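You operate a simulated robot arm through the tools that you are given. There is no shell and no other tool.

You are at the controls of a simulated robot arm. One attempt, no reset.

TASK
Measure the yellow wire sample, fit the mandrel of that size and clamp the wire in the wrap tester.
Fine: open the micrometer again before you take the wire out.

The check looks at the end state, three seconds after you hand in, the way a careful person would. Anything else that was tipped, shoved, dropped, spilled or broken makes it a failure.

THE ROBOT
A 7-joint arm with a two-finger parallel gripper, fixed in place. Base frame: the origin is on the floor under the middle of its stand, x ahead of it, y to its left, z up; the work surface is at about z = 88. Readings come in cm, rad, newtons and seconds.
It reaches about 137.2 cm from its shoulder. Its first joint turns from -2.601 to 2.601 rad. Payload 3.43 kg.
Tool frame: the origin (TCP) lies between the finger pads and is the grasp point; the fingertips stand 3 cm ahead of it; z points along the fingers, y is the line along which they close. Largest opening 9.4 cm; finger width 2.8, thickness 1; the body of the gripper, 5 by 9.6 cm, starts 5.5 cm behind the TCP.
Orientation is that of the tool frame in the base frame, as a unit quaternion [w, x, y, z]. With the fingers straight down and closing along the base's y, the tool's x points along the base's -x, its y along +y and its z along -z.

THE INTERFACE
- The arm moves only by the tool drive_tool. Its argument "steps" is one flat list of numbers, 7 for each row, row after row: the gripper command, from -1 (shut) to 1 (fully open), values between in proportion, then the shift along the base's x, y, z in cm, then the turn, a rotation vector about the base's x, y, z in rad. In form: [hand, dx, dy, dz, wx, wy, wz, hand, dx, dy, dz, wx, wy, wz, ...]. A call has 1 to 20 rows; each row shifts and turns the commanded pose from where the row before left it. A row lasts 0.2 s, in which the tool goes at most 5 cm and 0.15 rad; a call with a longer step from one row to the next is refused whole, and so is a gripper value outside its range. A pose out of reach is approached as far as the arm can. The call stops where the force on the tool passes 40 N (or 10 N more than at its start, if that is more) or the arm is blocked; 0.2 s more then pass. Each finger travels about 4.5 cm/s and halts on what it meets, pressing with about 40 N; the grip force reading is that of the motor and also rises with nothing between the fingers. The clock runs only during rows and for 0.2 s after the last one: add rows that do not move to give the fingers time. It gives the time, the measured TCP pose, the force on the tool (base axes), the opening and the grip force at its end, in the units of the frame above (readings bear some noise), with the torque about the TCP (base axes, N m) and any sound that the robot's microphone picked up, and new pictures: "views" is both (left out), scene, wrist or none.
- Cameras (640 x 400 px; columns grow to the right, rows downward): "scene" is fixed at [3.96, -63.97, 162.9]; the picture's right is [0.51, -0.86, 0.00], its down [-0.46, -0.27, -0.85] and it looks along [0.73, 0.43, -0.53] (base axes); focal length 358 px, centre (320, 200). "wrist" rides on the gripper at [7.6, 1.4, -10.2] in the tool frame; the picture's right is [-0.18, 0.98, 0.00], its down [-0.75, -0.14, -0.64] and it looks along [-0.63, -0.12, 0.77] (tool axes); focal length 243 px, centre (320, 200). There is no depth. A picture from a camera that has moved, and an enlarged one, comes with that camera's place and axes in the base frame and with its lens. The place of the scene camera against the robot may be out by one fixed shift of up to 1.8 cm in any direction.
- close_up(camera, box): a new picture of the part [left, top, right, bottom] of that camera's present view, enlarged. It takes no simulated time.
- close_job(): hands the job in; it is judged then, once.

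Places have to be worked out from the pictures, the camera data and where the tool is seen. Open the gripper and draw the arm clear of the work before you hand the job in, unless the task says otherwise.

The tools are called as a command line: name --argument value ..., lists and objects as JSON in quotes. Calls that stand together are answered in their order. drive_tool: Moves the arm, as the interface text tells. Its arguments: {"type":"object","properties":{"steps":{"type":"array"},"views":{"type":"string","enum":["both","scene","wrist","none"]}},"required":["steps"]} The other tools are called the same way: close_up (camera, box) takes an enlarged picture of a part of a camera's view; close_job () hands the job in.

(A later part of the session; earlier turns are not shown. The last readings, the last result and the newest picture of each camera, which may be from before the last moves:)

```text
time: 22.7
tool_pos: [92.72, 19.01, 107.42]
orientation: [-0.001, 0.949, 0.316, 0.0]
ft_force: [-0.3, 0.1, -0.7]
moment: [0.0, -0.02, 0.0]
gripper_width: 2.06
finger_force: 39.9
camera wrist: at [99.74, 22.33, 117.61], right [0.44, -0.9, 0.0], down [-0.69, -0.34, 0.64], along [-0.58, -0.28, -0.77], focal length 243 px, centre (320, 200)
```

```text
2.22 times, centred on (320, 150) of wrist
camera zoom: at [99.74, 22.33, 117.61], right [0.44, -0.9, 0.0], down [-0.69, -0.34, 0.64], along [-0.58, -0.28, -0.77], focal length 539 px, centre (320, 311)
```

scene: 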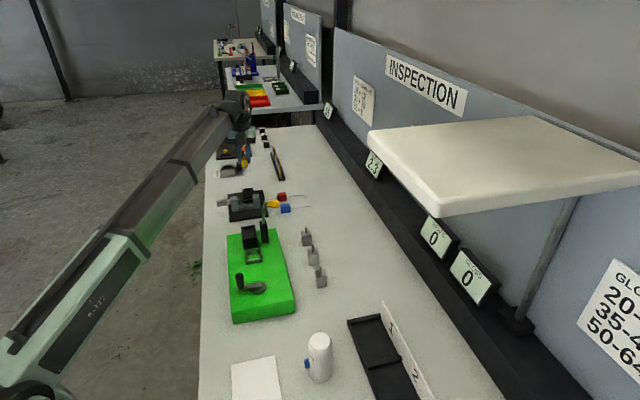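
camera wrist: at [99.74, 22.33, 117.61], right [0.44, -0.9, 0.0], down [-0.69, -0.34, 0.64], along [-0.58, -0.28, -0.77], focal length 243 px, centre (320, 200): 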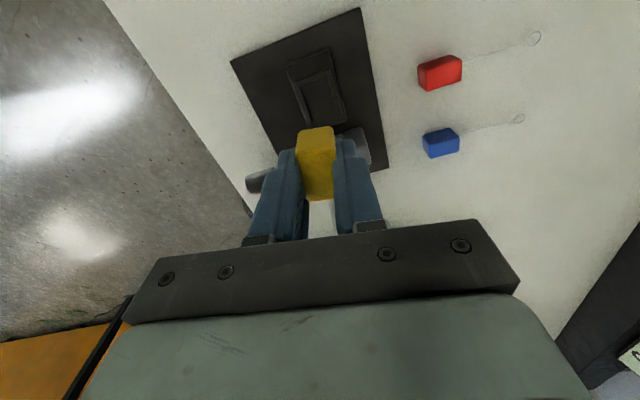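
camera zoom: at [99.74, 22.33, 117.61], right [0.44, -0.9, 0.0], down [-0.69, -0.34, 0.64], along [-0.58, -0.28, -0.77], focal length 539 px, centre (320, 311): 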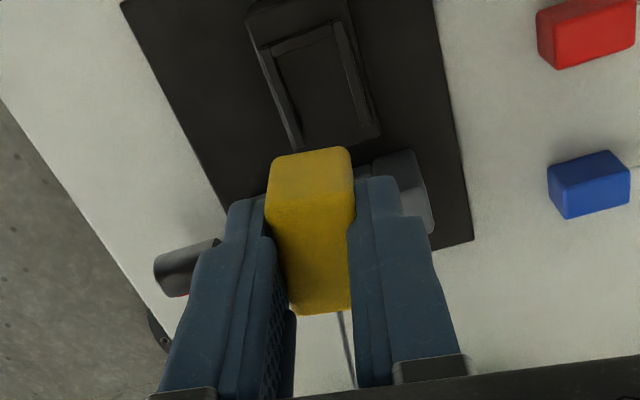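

I over-rotated by about 8°; turning back +0.142 rad and checking alignment again.

drive_tool --steps '[-1, 0, 0, -0.5, 0, 0, 0.07, -1, 0, 0, -0.5, 0, 0, 0.0725, -1, 0, 0, 0, 0, 0, 0, -1, 0, 0, 0, 0, 0, 0]' --views "wrist"

close_up --camera "wrist" --box '[220, 40, 420, 165]'

close_up --camera "wrist" --box '[220, 110, 420, 240]'

close_up --camera "scene" --box '[190, 120, 310, 230]'

```text
time: 23.7
tool_pos: [92.75, 18.93, 106.46]
orientation: [0.0, 0.924, 0.383, 0.001]
ft_force: [0.2, 0.2, -0.8]
moment: [0.02, 0.01, 0.01]
gripper_width: 2.07
finger_force: 39.9
camera wrist: at [99.17, 23.27, 116.64], right [0.57, -0.82, 0.0], down [-0.63, -0.43, 0.64], along [-0.53, -0.36, -0.77], focal length 243 px, centre (320, 200)
```

wrist: 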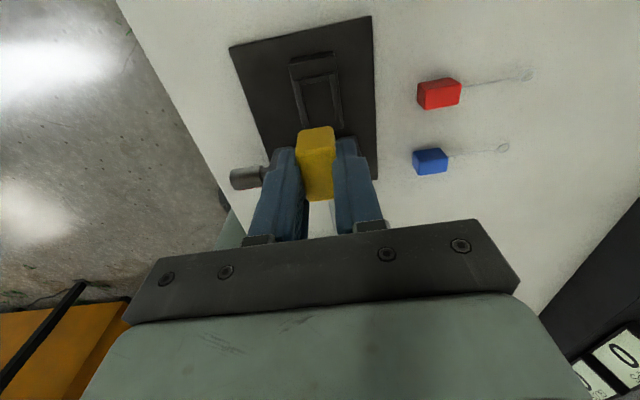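

```text
3.20 times, centred on (320, 102) of wrist
camera zoom: at [99.17, 23.27, 116.64], right [0.57, -0.82, 0.0], down [-0.63, -0.43, 0.64], along [-0.53, -0.36, -0.77], focal length 776 px, centre (320, 512)
```

zoom: 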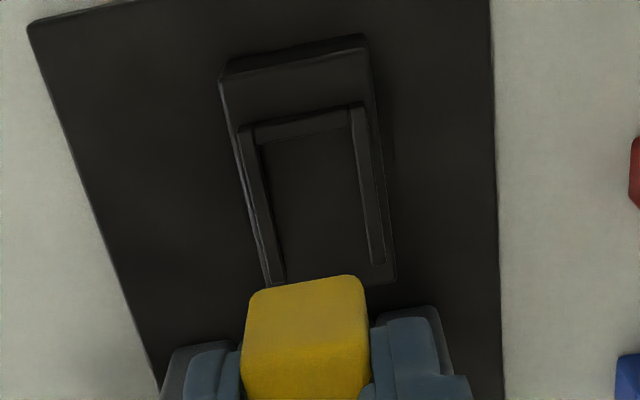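

```text
3.08 times, centred on (320, 175) of wrist
camera zoom: at [99.17, 23.27, 116.64], right [0.57, -0.82, 0.0], down [-0.63, -0.43, 0.64], along [-0.53, -0.36, -0.77], focal length 746 px, centre (320, 277)
```

zoom: 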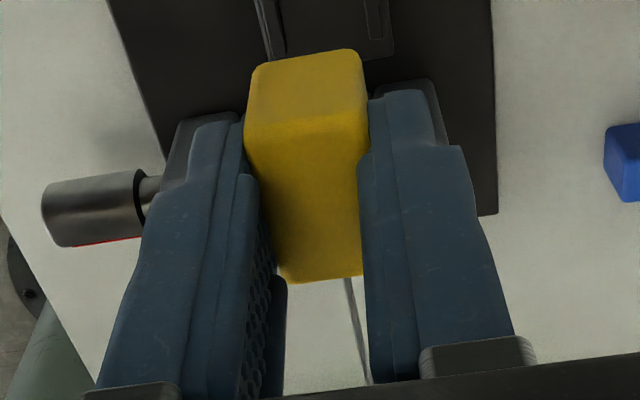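

```text
3.64 times, centred on (250, 175) of scene
camera zoom: at [3.96, -63.97, 162.9], right [0.51, -0.86, 0.0], down [-0.46, -0.27, -0.85], along [0.73, 0.43, -0.53], focal length 1302 px, centre (574, 291)
```

zoom: 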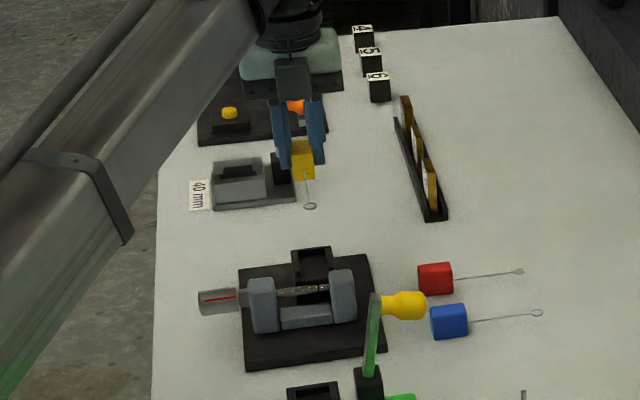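

Aligned in yaw. The tray centre is ~0.2 cm toward the front edge from the TCP. I correct that and descend to z≈99.5, still above the jaws, to see the gap between the fingers.

drive_tool --steps '[-1, -0.1, 0.1, -1, 0, 0, 0, -1, 0, 0, -2, 0, 0, 0, -1, 0, 0, -2, 0, 0, 0, -1, 0, 0, -1.5, 0, 0, 0, -1, 0, 0, -0.5, 0, 0, 0, -1, 0, 0, 0, 0, 0, 0]' --views "wrist"

close_up --camera "wrist" --box '[260, 90, 380, 165]'

close_up --camera "wrist" --box '[290, 180, 370, 240]'

close_up --camera "scene" --box '[210, 150, 290, 225]'

```text
time: 25.1
tool_pos: [92.66, 19.19, 99.46]
orientation: [0.0, 0.924, 0.383, 0.0]
ft_force: [0.1, 0.4, 0.1]
moment: [-0.01, -0.01, -0.02]
gripper_width: 2.07
finger_force: 39.8
camera wrist: at [99.02, 23.46, 109.64], right [0.57, -0.82, 0.0], down [-0.63, -0.43, 0.64], along [-0.53, -0.36, -0.77], focal length 243 px, centre (320, 200)
```

wrist: 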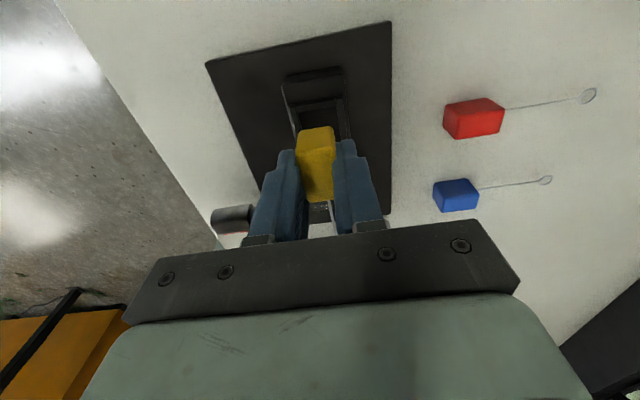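

```text
5.33 times, centred on (320, 128) of wrist
camera zoom: at [99.02, 23.46, 109.64], right [0.57, -0.82, 0.0], down [-0.63, -0.43, 0.64], along [-0.53, -0.36, -0.77], focal length 1294 px, centre (320, 587)
```

zoom: 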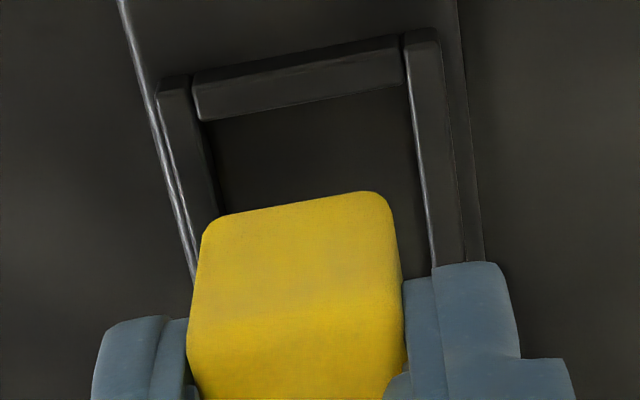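

```text
6.67 times, centred on (330, 210) of wrist
camera zoom: at [99.02, 23.46, 109.64], right [0.57, -0.82, 0.0], down [-0.63, -0.43, 0.64], along [-0.53, -0.36, -0.77], focal length 1618 px, centre (253, 133)
```

zoom: 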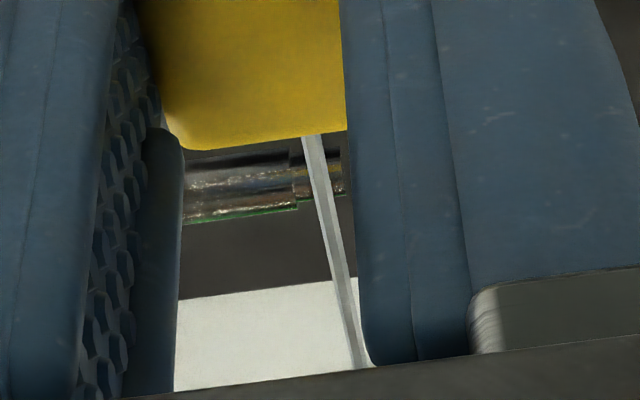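

```text
5.33 times, centred on (250, 188) of scene
camera zoom: at [3.96, -63.97, 162.9], right [0.51, -0.86, 0.0], down [-0.46, -0.27, -0.85], along [0.73, 0.43, -0.53], focal length 1910 px, centre (693, 267)
```

zoom: 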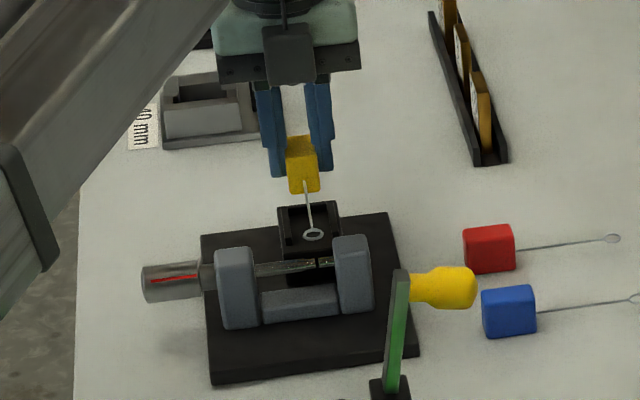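

close_up --camera "wrist" --box '[315, 195, 347, 215]'

close_up --camera "scene" --box '[235, 185, 285, 220]'

```text
16.00 times, centred on (331, 205) of wrist
camera zoom: at [99.02, 23.46, 109.64], right [0.57, -0.82, 0.0], down [-0.63, -0.43, 0.64], along [-0.53, -0.36, -0.77], focal length 3882 px, centre (144, 120)
```

zoom: 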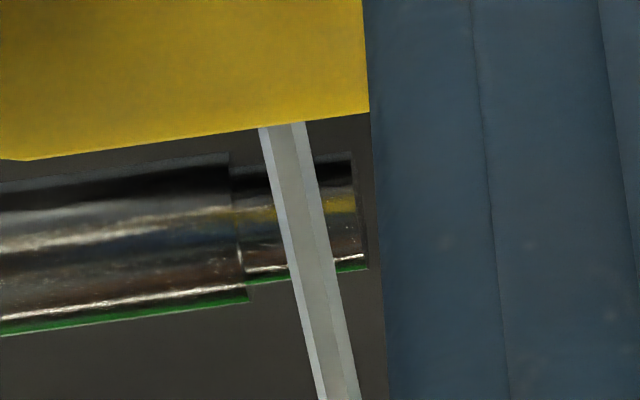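

```text
11.43 times, centred on (260, 202) of scene
camera zoom: at [3.96, -63.97, 162.9], right [0.51, -0.86, 0.0], down [-0.46, -0.27, -0.85], along [0.73, 0.43, -0.53], focal length 4094 px, centre (1006, 171)
```

zoom: 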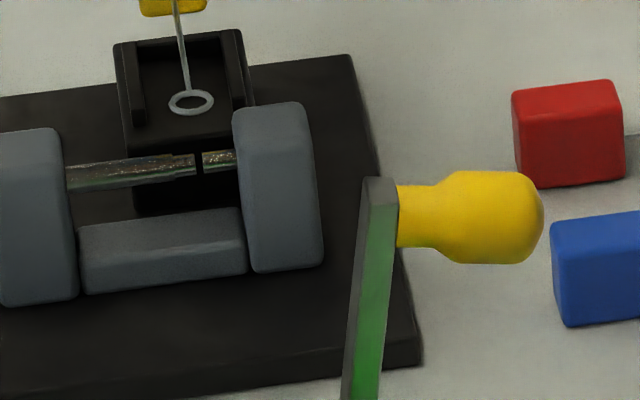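

The spindle's thin tip ends nearly on the TCP line; wire and gap are aligned within ~1 mm. I lower another 1.5 cm and re-check with both cameras.

drive_tool --steps '[-1, 0, 0, -0.5, 0, 0, 0, -1, 0, 0, -0.7, 0, 0, 0, -1, 0, 0, -0.3, 0, 0, 0, -1, 0, 0, 0, 0, 0, 0]' --views "wrist"

close_up --camera "wrist" --box '[310, 195, 350, 240]'

close_up --camera "scene" --box '[235, 180, 275, 210]'

close_up --camera "wrist" --box '[260, 90, 380, 165]'

```text
time: 26.1
tool_pos: [92.64, 19.16, 98.09]
orientation: [0.0, 0.924, 0.383, 0.0]
ft_force: [1.2, -0.7, -0.3]
moment: [-0.01, 0.03, 0.0]
gripper_width: 2.08
finger_force: 40.1
camera wrist: at [99.02, 23.43, 108.17], right [0.57, -0.82, 0.0], down [-0.63, -0.43, 0.64], along [-0.53, -0.36, -0.77], focal length 243 px, centre (320, 200)
```

wrist: 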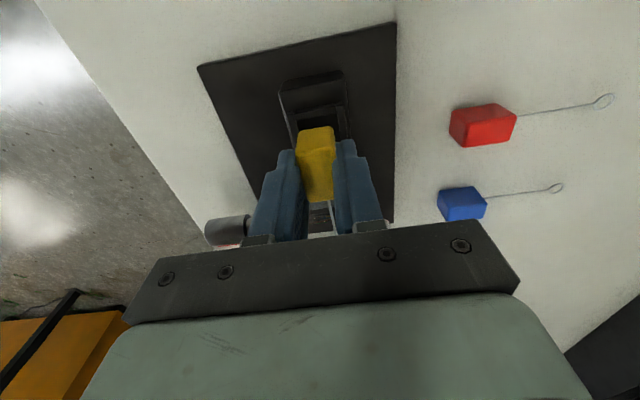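

```text
8.89 times, centred on (330, 218) of wrist
camera zoom: at [99.02, 23.43, 108.17], right [0.57, -0.82, 0.0], down [-0.63, -0.43, 0.64], along [-0.53, -0.36, -0.77], focal length 2157 px, centre (231, 44)
```

zoom: 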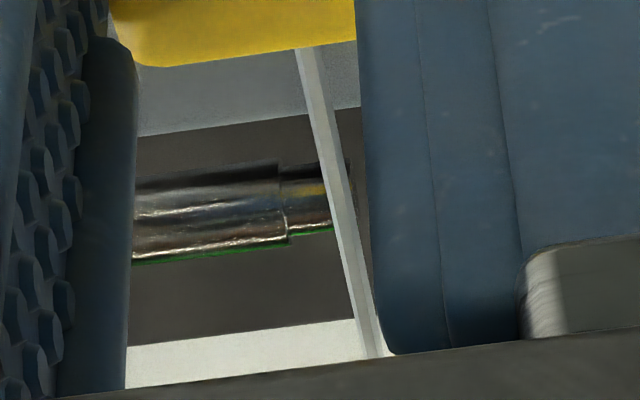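

```text
13.33 times, centred on (255, 195) of scene
camera zoom: at [3.96, -63.97, 162.9], right [0.51, -0.86, 0.0], down [-0.46, -0.27, -0.85], along [0.73, 0.43, -0.53], focal length 4776 px, centre (1187, 267)
```

zoom: 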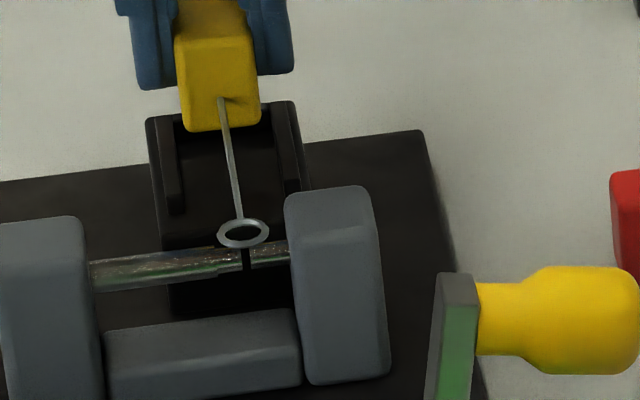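

```text
5.33 times, centred on (320, 128) of wrist
camera zoom: at [99.02, 23.43, 108.17], right [0.57, -0.82, 0.0], down [-0.63, -0.43, 0.64], along [-0.53, -0.36, -0.77], focal length 1294 px, centre (320, 587)
```

zoom: 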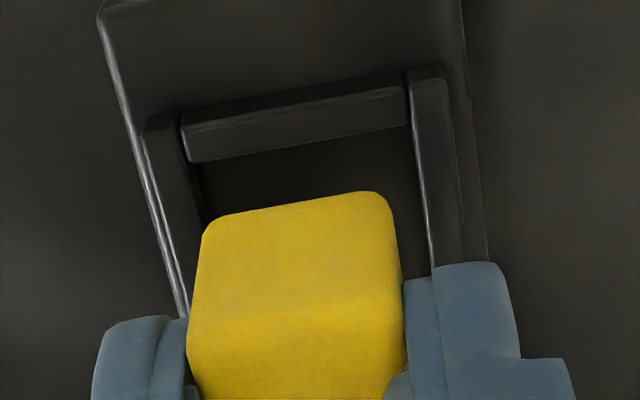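

Scene view projects the wire to come down right into the gap. The tray's back wall is close to the block's rear, so I shift 0.3 cm back along the bench (wire direction) and lower 1.1 cm.

drive_tool --steps '[-1, -0.2, -0.22, 0, 0, 0, 0, -1, 0, 0, -0.5, 0, 0, 0, -1, 0, 0, -0.4, 0, 0, 0, -1, 0, 0, -0.2, 0, 0, 0, -1, 0, 0, 0, 0, 0, 0]' --views "wrist"

close_up --camera "wrist" --box '[310, 195, 350, 240]'

close_up --camera "scene" --box '[235, 180, 275, 210]'

close_up --camera "wrist" --box '[260, 90, 380, 165]'

```text
time: 27.3
tool_pos: [92.47, 18.95, 96.73]
orientation: [0.0, 0.924, 0.383, -0.001]
ft_force: [-0.1, -0.1, 0.0]
moment: [0.01, -0.01, 0.01]
gripper_width: 2.07
finger_force: 40.2
camera wrist: at [98.91, 23.22, 107.03], right [0.57, -0.82, 0.0], down [-0.63, -0.43, 0.64], along [-0.53, -0.36, -0.77], focal length 243 px, centre (320, 200)
```

wrist: 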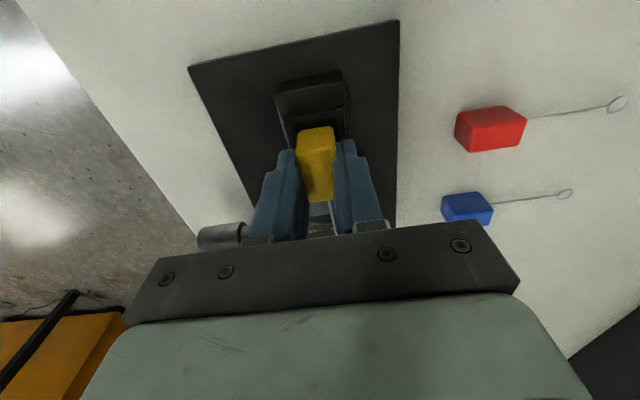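

```text
8.89 times, centred on (330, 218) of wrist
camera zoom: at [98.91, 23.22, 107.03], right [0.57, -0.82, 0.0], down [-0.63, -0.43, 0.64], along [-0.53, -0.36, -0.77], focal length 2157 px, centre (231, 44)
```

zoom: 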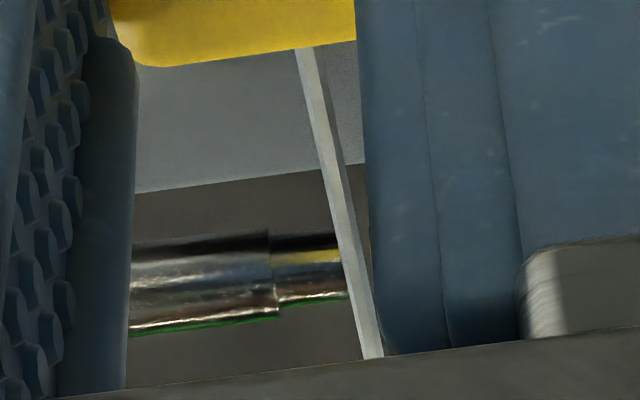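

```text
13.33 times, centred on (255, 195) of scene
camera zoom: at [3.96, -63.97, 162.9], right [0.51, -0.86, 0.0], down [-0.46, -0.27, -0.85], along [0.73, 0.43, -0.53], focal length 4776 px, centre (1187, 267)
```

zoom: 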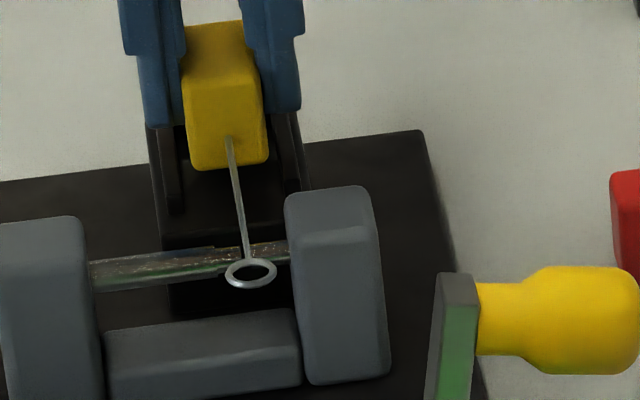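

```text
5.33 times, centred on (320, 128) of wrist
camera zoom: at [98.91, 23.22, 107.03], right [0.57, -0.82, 0.0], down [-0.63, -0.43, 0.64], along [-0.53, -0.36, -0.77], focal length 1294 px, centre (320, 587)
```

zoom: 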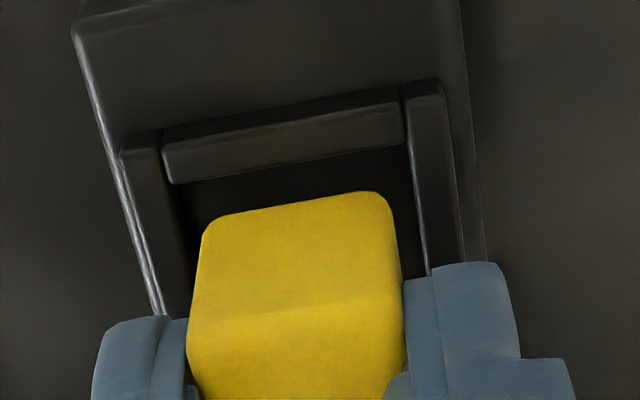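

The wire is now just above the slit. Before it enters, I take very tight scene close-ups to judge its lateral alignment with the gap.

close_up --camera "scene" --box '[241, 192, 257, 202]'

close_up --camera "wrist" --box '[326, 215, 342, 239]'

```text
16.00 times, centred on (249, 197) of scene
camera zoom: at [3.96, -63.97, 162.9], right [0.51, -0.86, 0.0], down [-0.46, -0.27, -0.85], along [0.73, 0.43, -0.53], focal length 5731 px, centre (1456, 248)
```

zoom: 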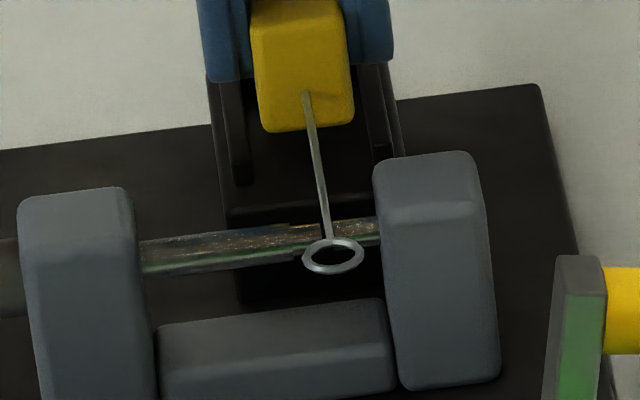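

```text
16.00 times, centred on (334, 227) of wrist
camera zoom: at [98.91, 23.22, 107.03], right [0.57, -0.82, 0.0], down [-0.63, -0.43, 0.64], along [-0.53, -0.36, -0.77], focal length 3882 px, centre (96, -232)
```

zoom: 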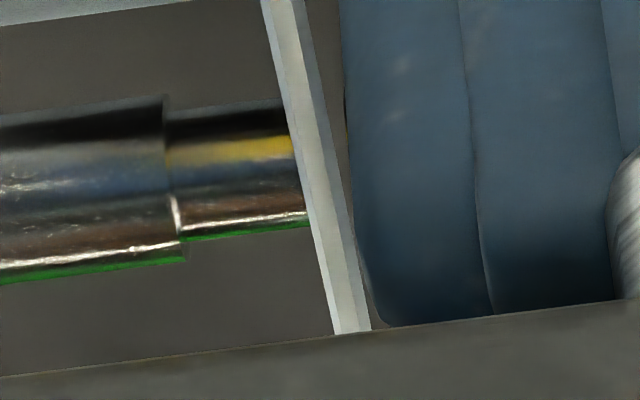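

Both views agree the wire is within a few tenths of a millimetre of the gap's centre (and the wire looks about 1.2 mm thick). I lower in small steps, watching the force.

drive_tool --steps '[-1, 0, 0, -0.15, 0, 0, 0, -1, 0, 0, -0.15, 0, 0, 0, -1, 0, 0, 0, 0, 0, 0]' --views "none"

close_up --camera "scene" --box '[241, 192, 257, 202]'

```text
time: 28.1
tool_pos: [92.52, 18.88, 96.44]
orientation: [0.0, 0.923, 0.384, 0.0]
ft_force: [-0.8, -0.4, -0.1]
moment: [0.01, -0.03, 0.01]
gripper_width: 2.03
finger_force: 40.2
```

```text
16.00 times, centred on (249, 197) of scene
camera zoom: at [3.96, -63.97, 162.9], right [0.51, -0.86, 0.0], down [-0.46, -0.27, -0.85], along [0.73, 0.43, -0.53], focal length 5731 px, centre (1456, 248)
```

zoom: 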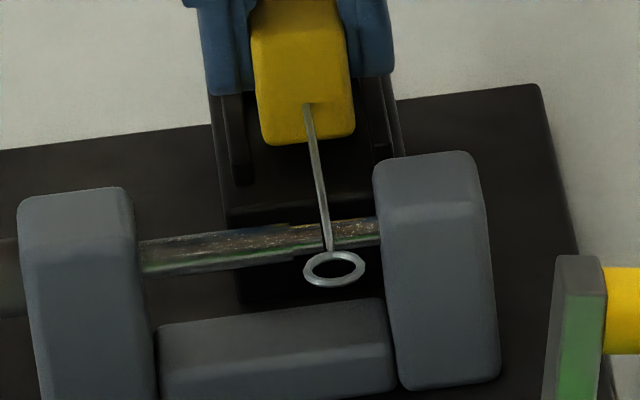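

drive_tool --steps '[-1, 0, 0, -0.1, 0, 0, 0, -1, 0, 0, -0.1, 0, 0, 0, -1, 0, 0, 0, 0, 0, 0]' --views "none"

close_up --camera "scene" --box '[244, 193, 254, 201]'

close_up --camera "wrist" --box '[270, 100, 380, 165]'

```text
time: 28.9
tool_pos: [92.48, 18.82, 96.36]
orientation: [0.001, 0.924, 0.383, 0.0]
ft_force: [0.6, -0.1, -0.5]
moment: [-0.01, 0.02, -0.02]
gripper_width: 2.04
finger_force: 39.9
```

```text
16.00 times, centred on (249, 197) of scene
camera zoom: at [3.96, -63.97, 162.9], right [0.51, -0.86, 0.0], down [-0.46, -0.27, -0.85], along [0.73, 0.43, -0.53], focal length 5731 px, centre (1456, 248)
```

zoom: 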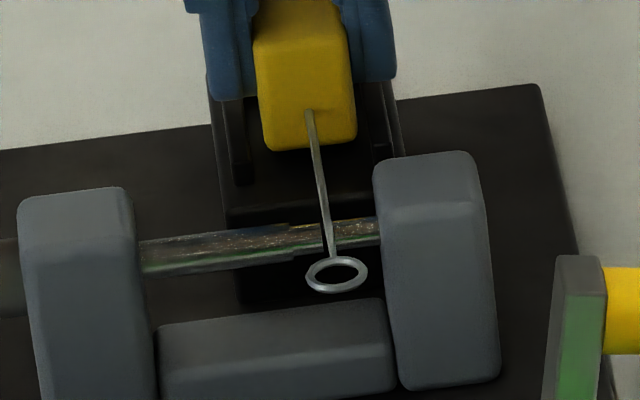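

```text
5.82 times, centred on (325, 132) of wrist
camera zoom: at [98.92, 23.2, 106.53], right [0.57, -0.82, 0.0], down [-0.63, -0.43, 0.64], along [-0.53, -0.36, -0.77], focal length 1412 px, centre (291, 593)
```

zoom: 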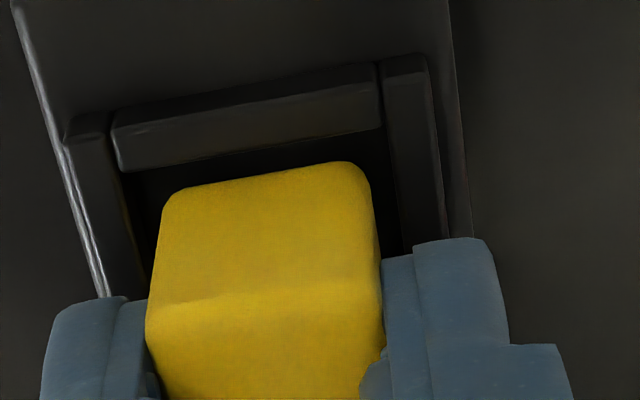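

Still no contact; the wire appears ~0.3–0.5 mm toward the anvil side. I shift 0.5 mm toward the spindle and go on lowering.

drive_tool --steps '[-1, -0.035, 0.035, 0, 0, 0, 0, -1, 0, 0, -0.1, 0, 0, 0, -1, 0, 0, -0.1, 0, 0, 0, -1, 0, 0, 0, 0, 0, 0]' --views "none"

close_up --camera "scene" --box '[244, 193, 254, 201]'

```text
time: 29.9
tool_pos: [92.39, 18.87, 96.15]
orientation: [0.0, 0.923, 0.384, -0.001]
ft_force: [-0.1, -0.7, 0.0]
moment: [0.01, 0.02, -0.01]
gripper_width: 2.06
finger_force: 39.8
```

```text
16.00 times, centred on (249, 197) of scene
camera zoom: at [3.96, -63.97, 162.9], right [0.51, -0.86, 0.0], down [-0.46, -0.27, -0.85], along [0.73, 0.43, -0.53], focal length 5731 px, centre (1456, 248)
```

zoom: 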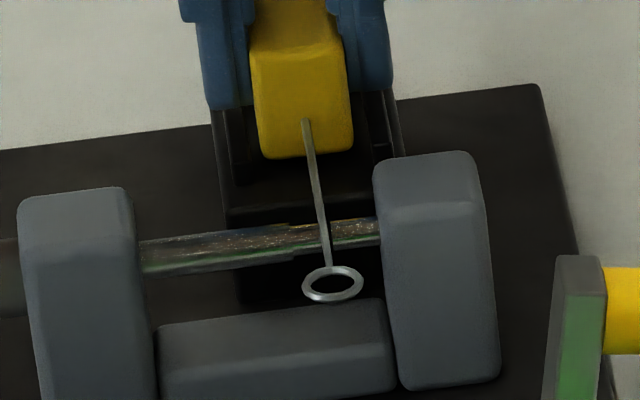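

Now the wire looks ~0.8 mm toward the spindle side; I shift back slightly without lowering and look again.

drive_tool --steps '[-1, 0.03, -0.03, 0, 0, 0, 0, -1, 0, 0, 0, 0, 0, 0, -1, 0, 0, 0, 0, 0, 0]' --views "none"

close_up --camera "scene" --box '[244, 193, 254, 201]'

close_up --camera "scene" --box '[246, 196, 252, 200]'

```text
time: 30.7
tool_pos: [92.4, 18.93, 96.22]
orientation: [0.0, 0.924, 0.383, -0.001]
ft_force: [0.4, -1.5, -0.5]
moment: [0.0, -0.02, -0.02]
gripper_width: 2.07
finger_force: 40.5
```

```text
16.00 times, centred on (249, 197) of scene
camera zoom: at [3.96, -63.97, 162.9], right [0.51, -0.86, 0.0], down [-0.46, -0.27, -0.85], along [0.73, 0.43, -0.53], focal length 5731 px, centre (1456, 248)
```

zoom: 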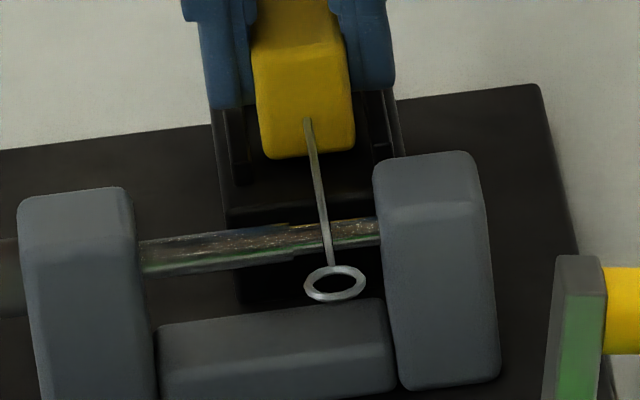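

```text
16.00 times, centred on (249, 198) of scene
camera zoom: at [3.96, -63.97, 162.9], right [0.51, -0.86, 0.0], down [-0.46, -0.27, -0.85], along [0.73, 0.43, -0.53], focal length 5731 px, centre (1456, 232)
```

zoom: 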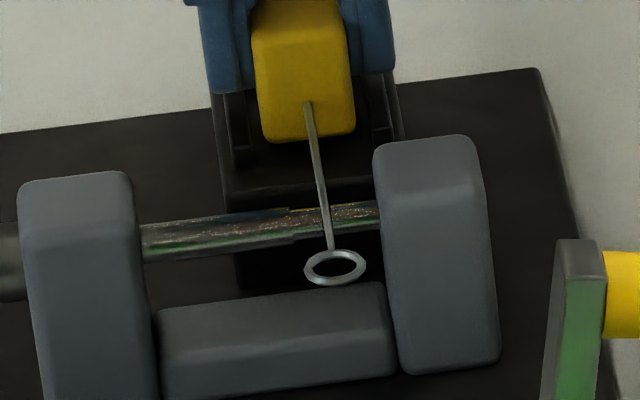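

Centred within ~0.3 mm. Continue lowering in 0.1 cm steps.

drive_tool --steps '[-1, 0, 0, -0.1, 0, 0, 0, -1, 0, 0, -0.1, 0, 0, 0, -1, 0, 0, 0, 0, 0, 0]' --views "none"

close_up --camera "scene" --box '[244, 193, 254, 201]'

close_up --camera "wrist" --box '[270, 100, 380, 165]'

```text
time: 31.5
tool_pos: [92.29, 18.77, 95.83]
orientation: [0.0, 0.924, 0.383, 0.0]
ft_force: [-0.5, -0.5, -0.6]
moment: [-0.01, -0.01, 0.0]
gripper_width: 2.06
finger_force: 39.7
```

```text
16.00 times, centred on (249, 197) of scene
camera zoom: at [3.96, -63.97, 162.9], right [0.51, -0.86, 0.0], down [-0.46, -0.27, -0.85], along [0.73, 0.43, -0.53], focal length 5731 px, centre (1456, 248)
```

zoom: 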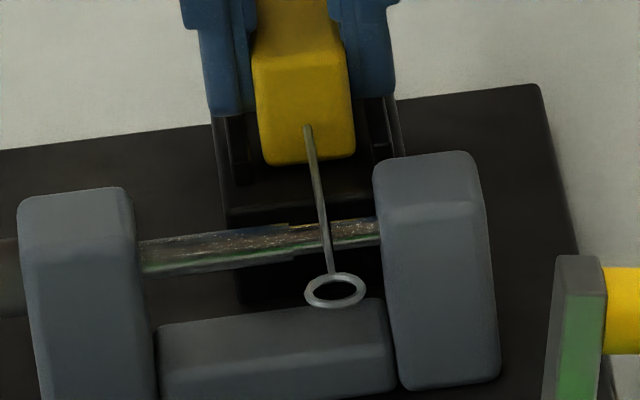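

```text
5.82 times, centred on (325, 132) of wrist
camera zoom: at [98.81, 23.2, 106.15], right [0.57, -0.82, 0.0], down [-0.63, -0.43, 0.64], along [-0.53, -0.36, -0.77], focal length 1412 px, centre (291, 593)
```

zoom: 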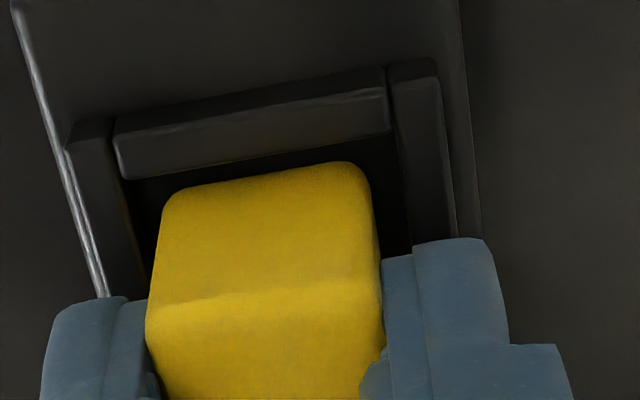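

drive_tool --steps '[-1, 0, 0, -0.1, 0, 0, 0, -1, 0, 0, -0.1, 0, 0, 0, -1, 0, 0, 0, 0, 0, 0]' --views "none"

close_up --camera "scene" --box '[244, 193, 254, 201]'

```text
time: 32.3
tool_pos: [92.34, 19.01, 95.76]
orientation: [0.001, 0.924, 0.383, 0.0]
ft_force: [0.5, 1.4, 4.5]
moment: [0.03, 0.01, 0.03]
gripper_width: 2.08
finger_force: 39.9
```

```text
16.00 times, centred on (249, 197) of scene
camera zoom: at [3.96, -63.97, 162.9], right [0.51, -0.86, 0.0], down [-0.46, -0.27, -0.85], along [0.73, 0.43, -0.53], focal length 5731 px, centre (1456, 248)
```

zoom: 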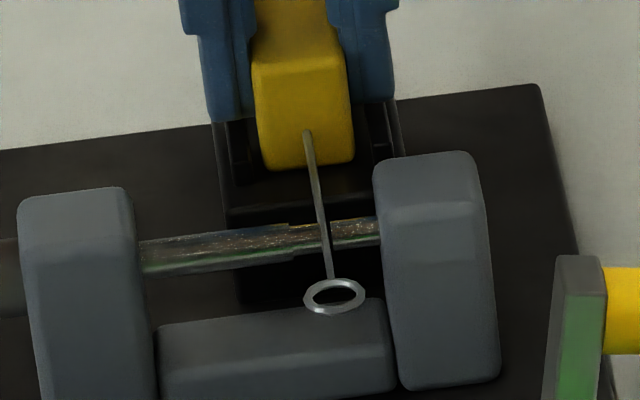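

Contact with the tray floor (4.5 N, no moment, so it is under the block and not on the wire). I release by opening slightly, then look.

drive_tool --steps '[-0.5, 0, 0, 0, 0, 0, 0, -0.35, 0, 0, 0, 0, 0, 0, -0.3, 0, 0, 0, 0, 0, 0, -0.3, 0, 0, 0, 0, 0, 0]' --views "wrist"

close_up --camera "scene" --box '[244, 193, 254, 201]'

close_up --camera "wrist" --box '[250, 80, 400, 240]'

close_up --camera "scene" --box '[355, 140, 395, 190]'

```text
time: 33.3
tool_pos: [92.34, 18.89, 95.8]
orientation: [0.0, 0.923, 0.384, 0.0]
ft_force: [-0.1, -0.1, -0.1]
moment: [0.0, 0.0, 0.0]
gripper_width: 3.3
finger_force: 0.1
camera wrist: at [98.78, 23.19, 105.98], right [0.57, -0.82, 0.0], down [-0.63, -0.43, 0.64], along [-0.53, -0.36, -0.77], focal length 243 px, centre (320, 200)
```

wrist: 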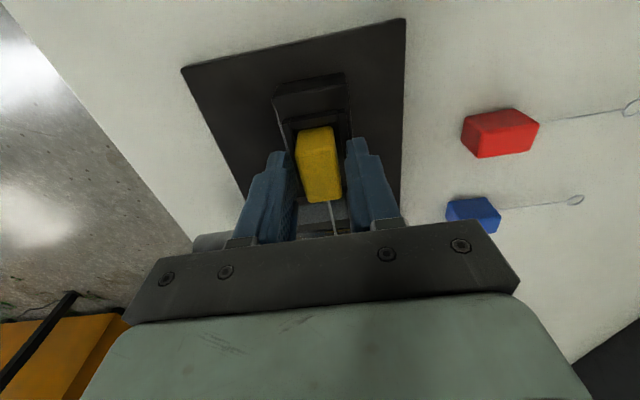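

```text
16.00 times, centred on (249, 197) of scene
camera zoom: at [3.96, -63.97, 162.9], right [0.51, -0.86, 0.0], down [-0.46, -0.27, -0.85], along [0.73, 0.43, -0.53], focal length 5731 px, centre (1456, 248)
```

zoom: 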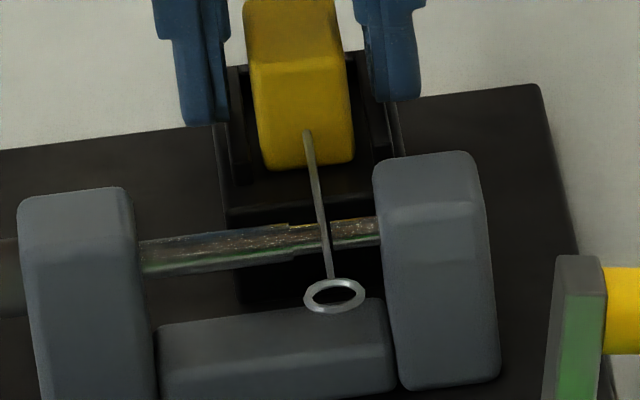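

```text
2.50 times, centred on (325, 160) of wrist
camera zoom: at [98.78, 23.19, 105.98], right [0.57, -0.82, 0.0], down [-0.63, -0.43, 0.64], along [-0.53, -0.36, -0.77], focal length 606 px, centre (308, 300)
```

zoom: 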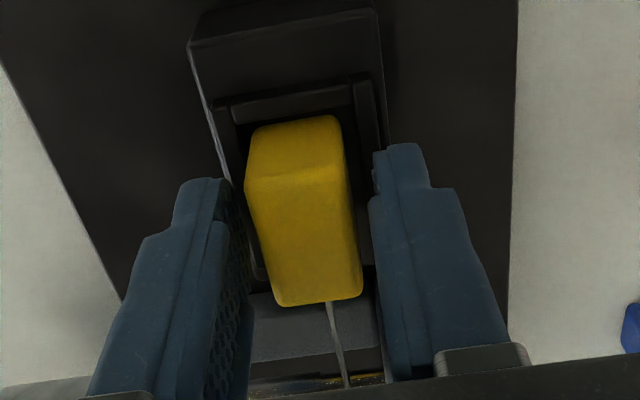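

```text
8.00 times, centred on (375, 165) of scene
camera zoom: at [3.96, -63.97, 162.9], right [0.51, -0.86, 0.0], down [-0.46, -0.27, -0.85], along [0.73, 0.43, -0.53], focal length 2866 px, centre (-120, 480)
```

zoom: 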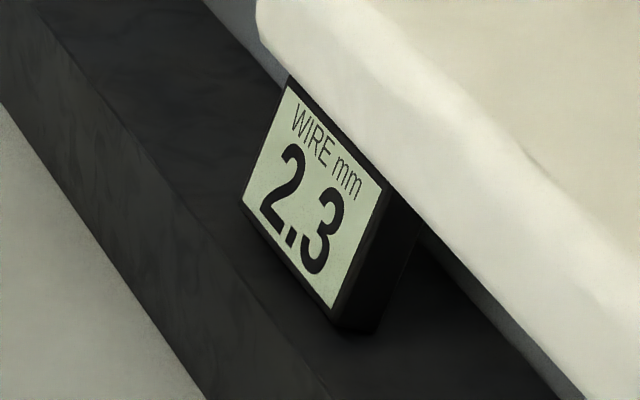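

The block sits in the tray and the wire lies across the slit; display still 2.3 (open gap). I raise straight up, then turn +90° and move over the thimble for a look (fingers to close along the bench axis).

drive_tool --steps '[-0.3, 0, 0, 0.5, 0, 0, 0, -0.3, 0, 0, 1, 0, 0, 0, -0.3, 0, 0, 2, 0, 0, 0, -0.3, 0, 0, 3, 0, 0, 0, -0.3, 0, 0, 3, 0, 0, 0, -0.3, 0, 0, 2, 0, 0, 0.08, 0, -0.5, 0.1, 0.5, 0, 0, 0.14, 0.1, -1.2, 0.3, 0, 0, 0, 0.14, 0.1, -1.2, 0.3, 0, 0, 0, 0.14, 0.1, -1.2, 0.3, 0, 0, 0, 0.14, 0.1, -1.2, 0.3, 0, 0, 0, 0.14, 0.1, -1.2, 0.3, 0, 0, 0, 0.14, 0.1, -1.2, 0.3, 0, 0, 0, 0.14, 0.1, -1.2, 0.3, 0, 0, 0, 0.14, 0.1, -1.2, 0.2, 0, 0, 0, 0.14, 0.1, -1, 0, 0, 0, 0, 0.14, 0.1, 0, 0, 0, 0, 0, 0.091, 0.1, 0, 0, 0, 0, 0, 0]' --views "both"

close_up --camera "wrist" --box '[220, 40, 420, 240]'

close_up --camera "scene" --box '[200, 150, 300, 230]'

```text
time: 37.1
tool_pos: [81.39, 21.18, 107.76]
orientation: [0.0, 0.381, 0.924, 0.0]
ft_force: [0.2, 0.2, 0.1]
moment: [-0.03, -0.01, 0.0]
gripper_width: 5.16
finger_force: 0.1
camera wrist: at [76.98, 27.6, 118.04], right [0.82, 0.57, 0.0], down [0.43, -0.63, 0.64], along [0.36, -0.53, -0.77], focal length 243 px, centre (320, 200)
```

scene: 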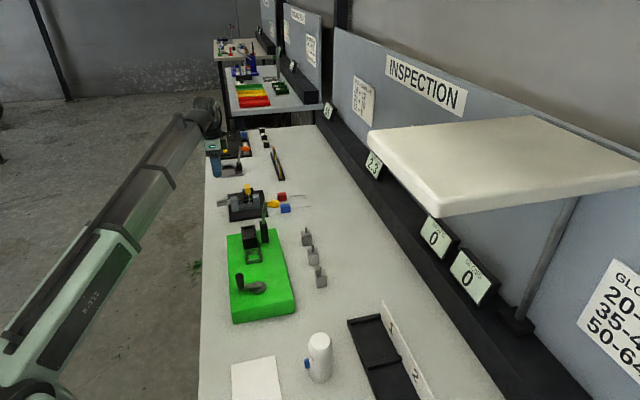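
wrist: 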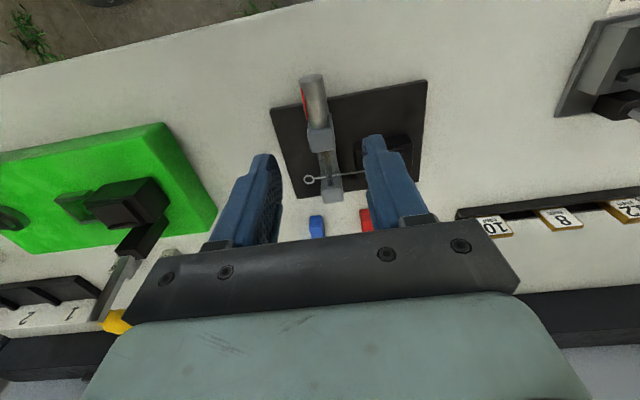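

```text
2.00 times, centred on (320, 140) of wrist
camera zoom: at [76.98, 27.6, 118.04], right [0.82, 0.57, 0.0], down [0.43, -0.63, 0.64], along [0.36, -0.53, -0.77], focal length 485 px, centre (320, 320)
```

zoom: 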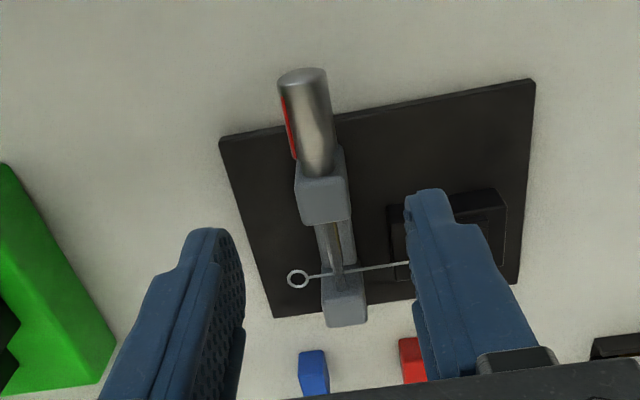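

```text
5.00 times, centred on (250, 190) of scene
camera zoom: at [3.96, -63.97, 162.9], right [0.51, -0.86, 0.0], down [-0.46, -0.27, -0.85], along [0.73, 0.43, -0.53], focal length 1791 px, centre (670, 250)
```

zoom: 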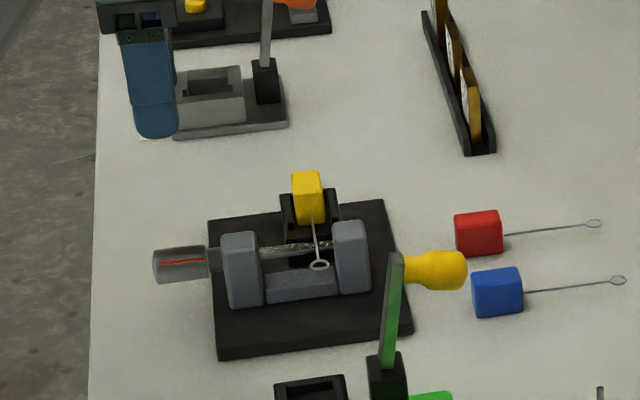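

The thimble axis is near s≈72.0 (x≈80.9, y≈20.9), diameter ≈2.1 cm, lying toward the bench's front. I move over its middle and descend partway with the fingers 5 cm open.

drive_tool --steps '[0.06, -0.25, -0.12, -1, 0, 0, 0, 0.06, -0.25, -0.13, -2, 0, 0, 0, 0.06, 0, 0, -2, 0, 0, 0, 0.06, 0, 0, -2, 0, 0, 0, 0.06, 0, 0, -1.5, 0, 0, 0, 0.06, 0, 0, 0, 0, 0, 0]' --views "wrist"

close_up --camera "wrist" --box '[260, 90, 380, 210]'

close_up --camera "scene" --box '[200, 150, 280, 230]'

```text
time: 38.5
tool_pos: [80.81, 21.03, 99.16]
orientation: [0.0, 0.382, 0.924, 0.001]
ft_force: [0.0, -0.7, -0.2]
moment: [-0.01, -0.01, 0.02]
gripper_width: 4.99
finger_force: 0.0
camera wrist: at [76.49, 27.36, 109.36], right [0.82, 0.57, 0.0], down [0.43, -0.63, 0.64], along [0.36, -0.53, -0.77], focal length 243 px, centre (320, 200)
```

wrist: 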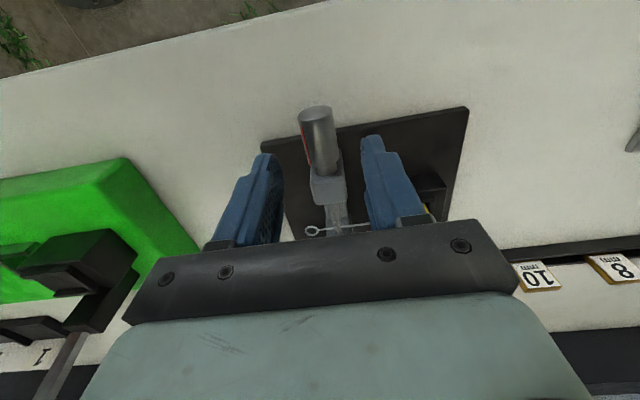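

```text
3.33 times, centred on (320, 150) of wrist
camera zoom: at [76.49, 27.36, 109.36], right [0.82, 0.57, 0.0], down [0.43, -0.63, 0.64], along [0.36, -0.53, -0.77], focal length 809 px, centre (320, 367)
```

zoom: 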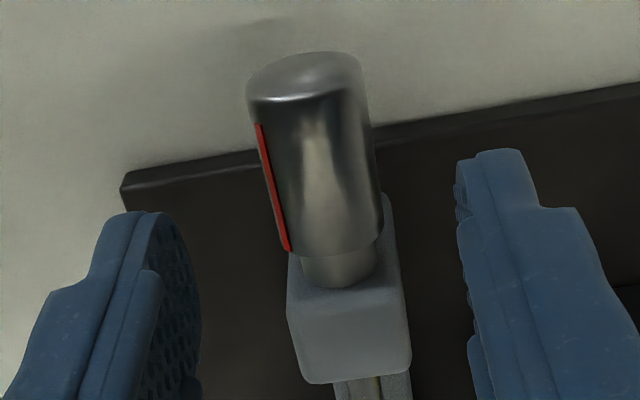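

```text
5.00 times, centred on (240, 190) of scene
camera zoom: at [3.96, -63.97, 162.9], right [0.51, -0.86, 0.0], down [-0.46, -0.27, -0.85], along [0.73, 0.43, -0.53], focal length 1791 px, centre (720, 250)
```

zoom: 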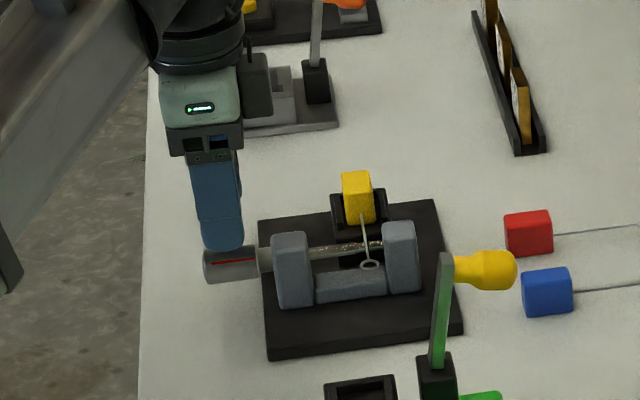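

The thimble is centred under the TCP (axis ~1 mm off, diameter ≈2.2). I descend so the TCP is on its axis (z≈93) and close.

drive_tool --steps '[0.06, -0.05, -0.05, -1, 0, 0, 0, 0.06, 0, 0, -1.5, 0, 0, 0, 0.06, 0, 0, -1.5, 0, 0, 0, 0.06, 0, 0, -1.2, 0, 0, 0, 0.06, 0, 0, -0.9, 0, 0, 0, 0.06, 0, 0, 0, 0, 0, 0, 0.06, 0, 0, 0, 0, 0, 0]' --views "wrist"

close_up --camera "wrist" --box '[250, 100, 390, 240]'

close_up --camera "scene" --box '[200, 160, 280, 220]'

```text
time: 40.1
tool_pos: [80.84, 21.12, 93.15]
orientation: [0.0, 0.382, 0.924, 0.001]
ft_force: [-0.6, -0.3, 0.7]
moment: [-0.02, 0.03, 0.02]
gripper_width: 4.98
finger_force: 0.1
camera wrist: at [76.5, 27.39, 103.37], right [0.82, 0.57, 0.0], down [0.43, -0.63, 0.64], along [0.36, -0.53, -0.77], focal length 243 px, centre (320, 200)
```

wrist: 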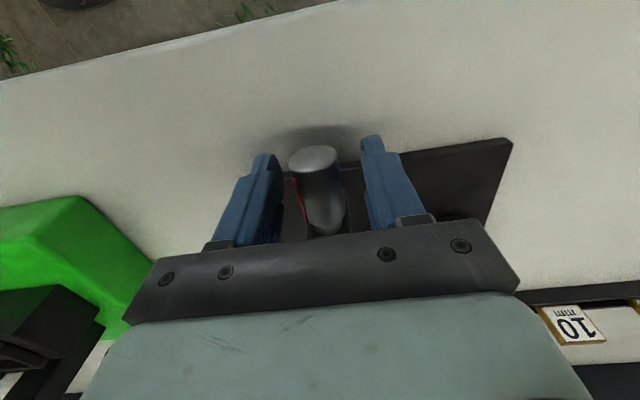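

```text
2.86 times, centred on (320, 170) of wrist
camera zoom: at [76.5, 27.39, 103.37], right [0.82, 0.57, 0.0], down [0.43, -0.63, 0.64], along [0.36, -0.53, -0.77], focal length 693 px, centre (320, 286)
```

zoom: 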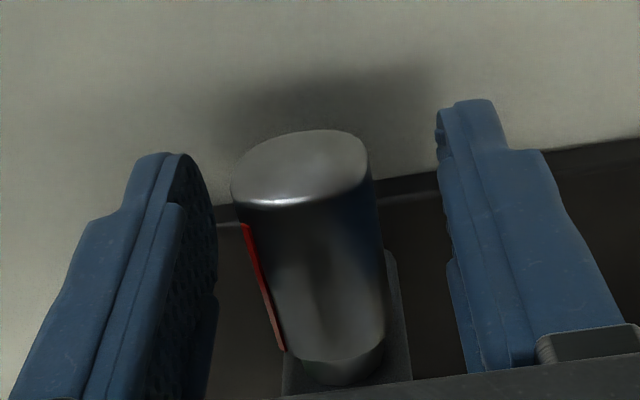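

```text
6.67 times, centred on (240, 190) of scene
camera zoom: at [3.96, -63.97, 162.9], right [0.51, -0.86, 0.0], down [-0.46, -0.27, -0.85], along [0.73, 0.43, -0.53], focal length 2388 px, centre (853, 267)
```

zoom: 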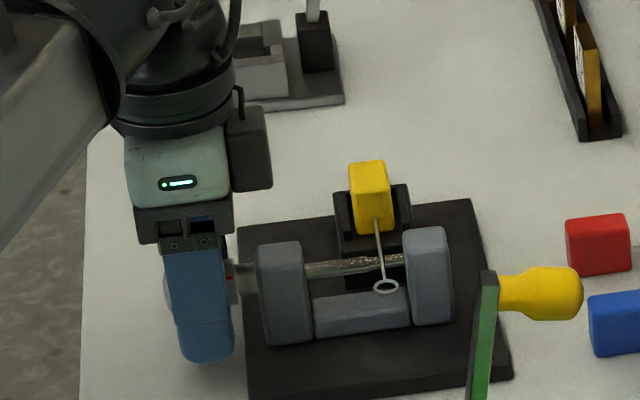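

The thimble's end face shows the axis ~2 mm below the TCP and 0.5 mm to the side. I adjust and close on it.

drive_tool --steps '[0.06, -0.04, -0.04, -0.2, 0, 0, 0, 0.06, 0, 0, 0, 0, 0, 0, -0.3, 0, 0, 0, 0, 0, 0, -0.6, 0, 0, 0, 0, 0, 0, -1, 0, 0, 0, 0, 0, 0, -1, 0, 0, 0, 0, 0, 0]' --views "none"

close_up --camera "wrist" --box '[250, 100, 390, 240]'

close_up --camera "scene" --box '[355, 140, 395, 190]'

```text
time: 41.5
tool_pos: [80.75, 21.03, 92.93]
orientation: [0.0, 0.382, 0.924, 0.0]
ft_force: [0.2, 0.1, -0.8]
moment: [0.01, 0.0, -0.13]
gripper_width: 2.95
finger_force: 45.2
```

```text
2.86 times, centred on (320, 170) of wrist
camera zoom: at [76.46, 27.34, 103.2], right [0.82, 0.57, 0.0], down [0.43, -0.63, 0.64], along [0.36, -0.53, -0.77], focal length 693 px, centre (320, 286)
```

zoom: 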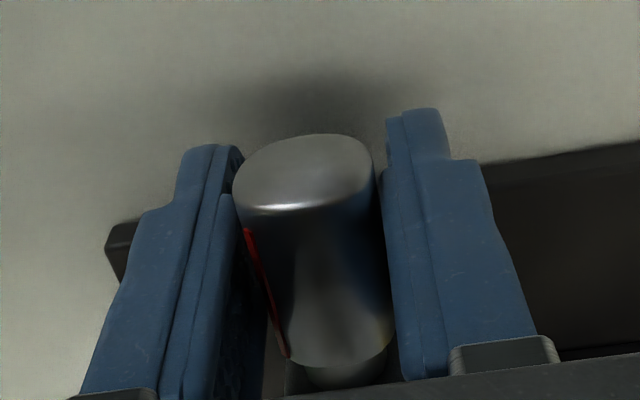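

```text
8.00 times, centred on (375, 165) of scene
camera zoom: at [3.96, -63.97, 162.9], right [0.51, -0.86, 0.0], down [-0.46, -0.27, -0.85], along [0.73, 0.43, -0.53], focal length 2866 px, centre (-120, 480)
```

zoom: 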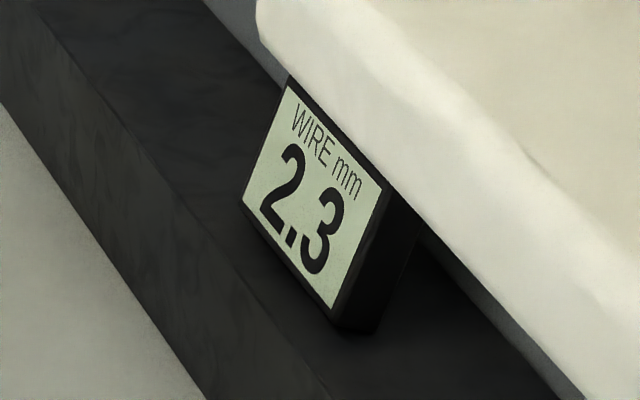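

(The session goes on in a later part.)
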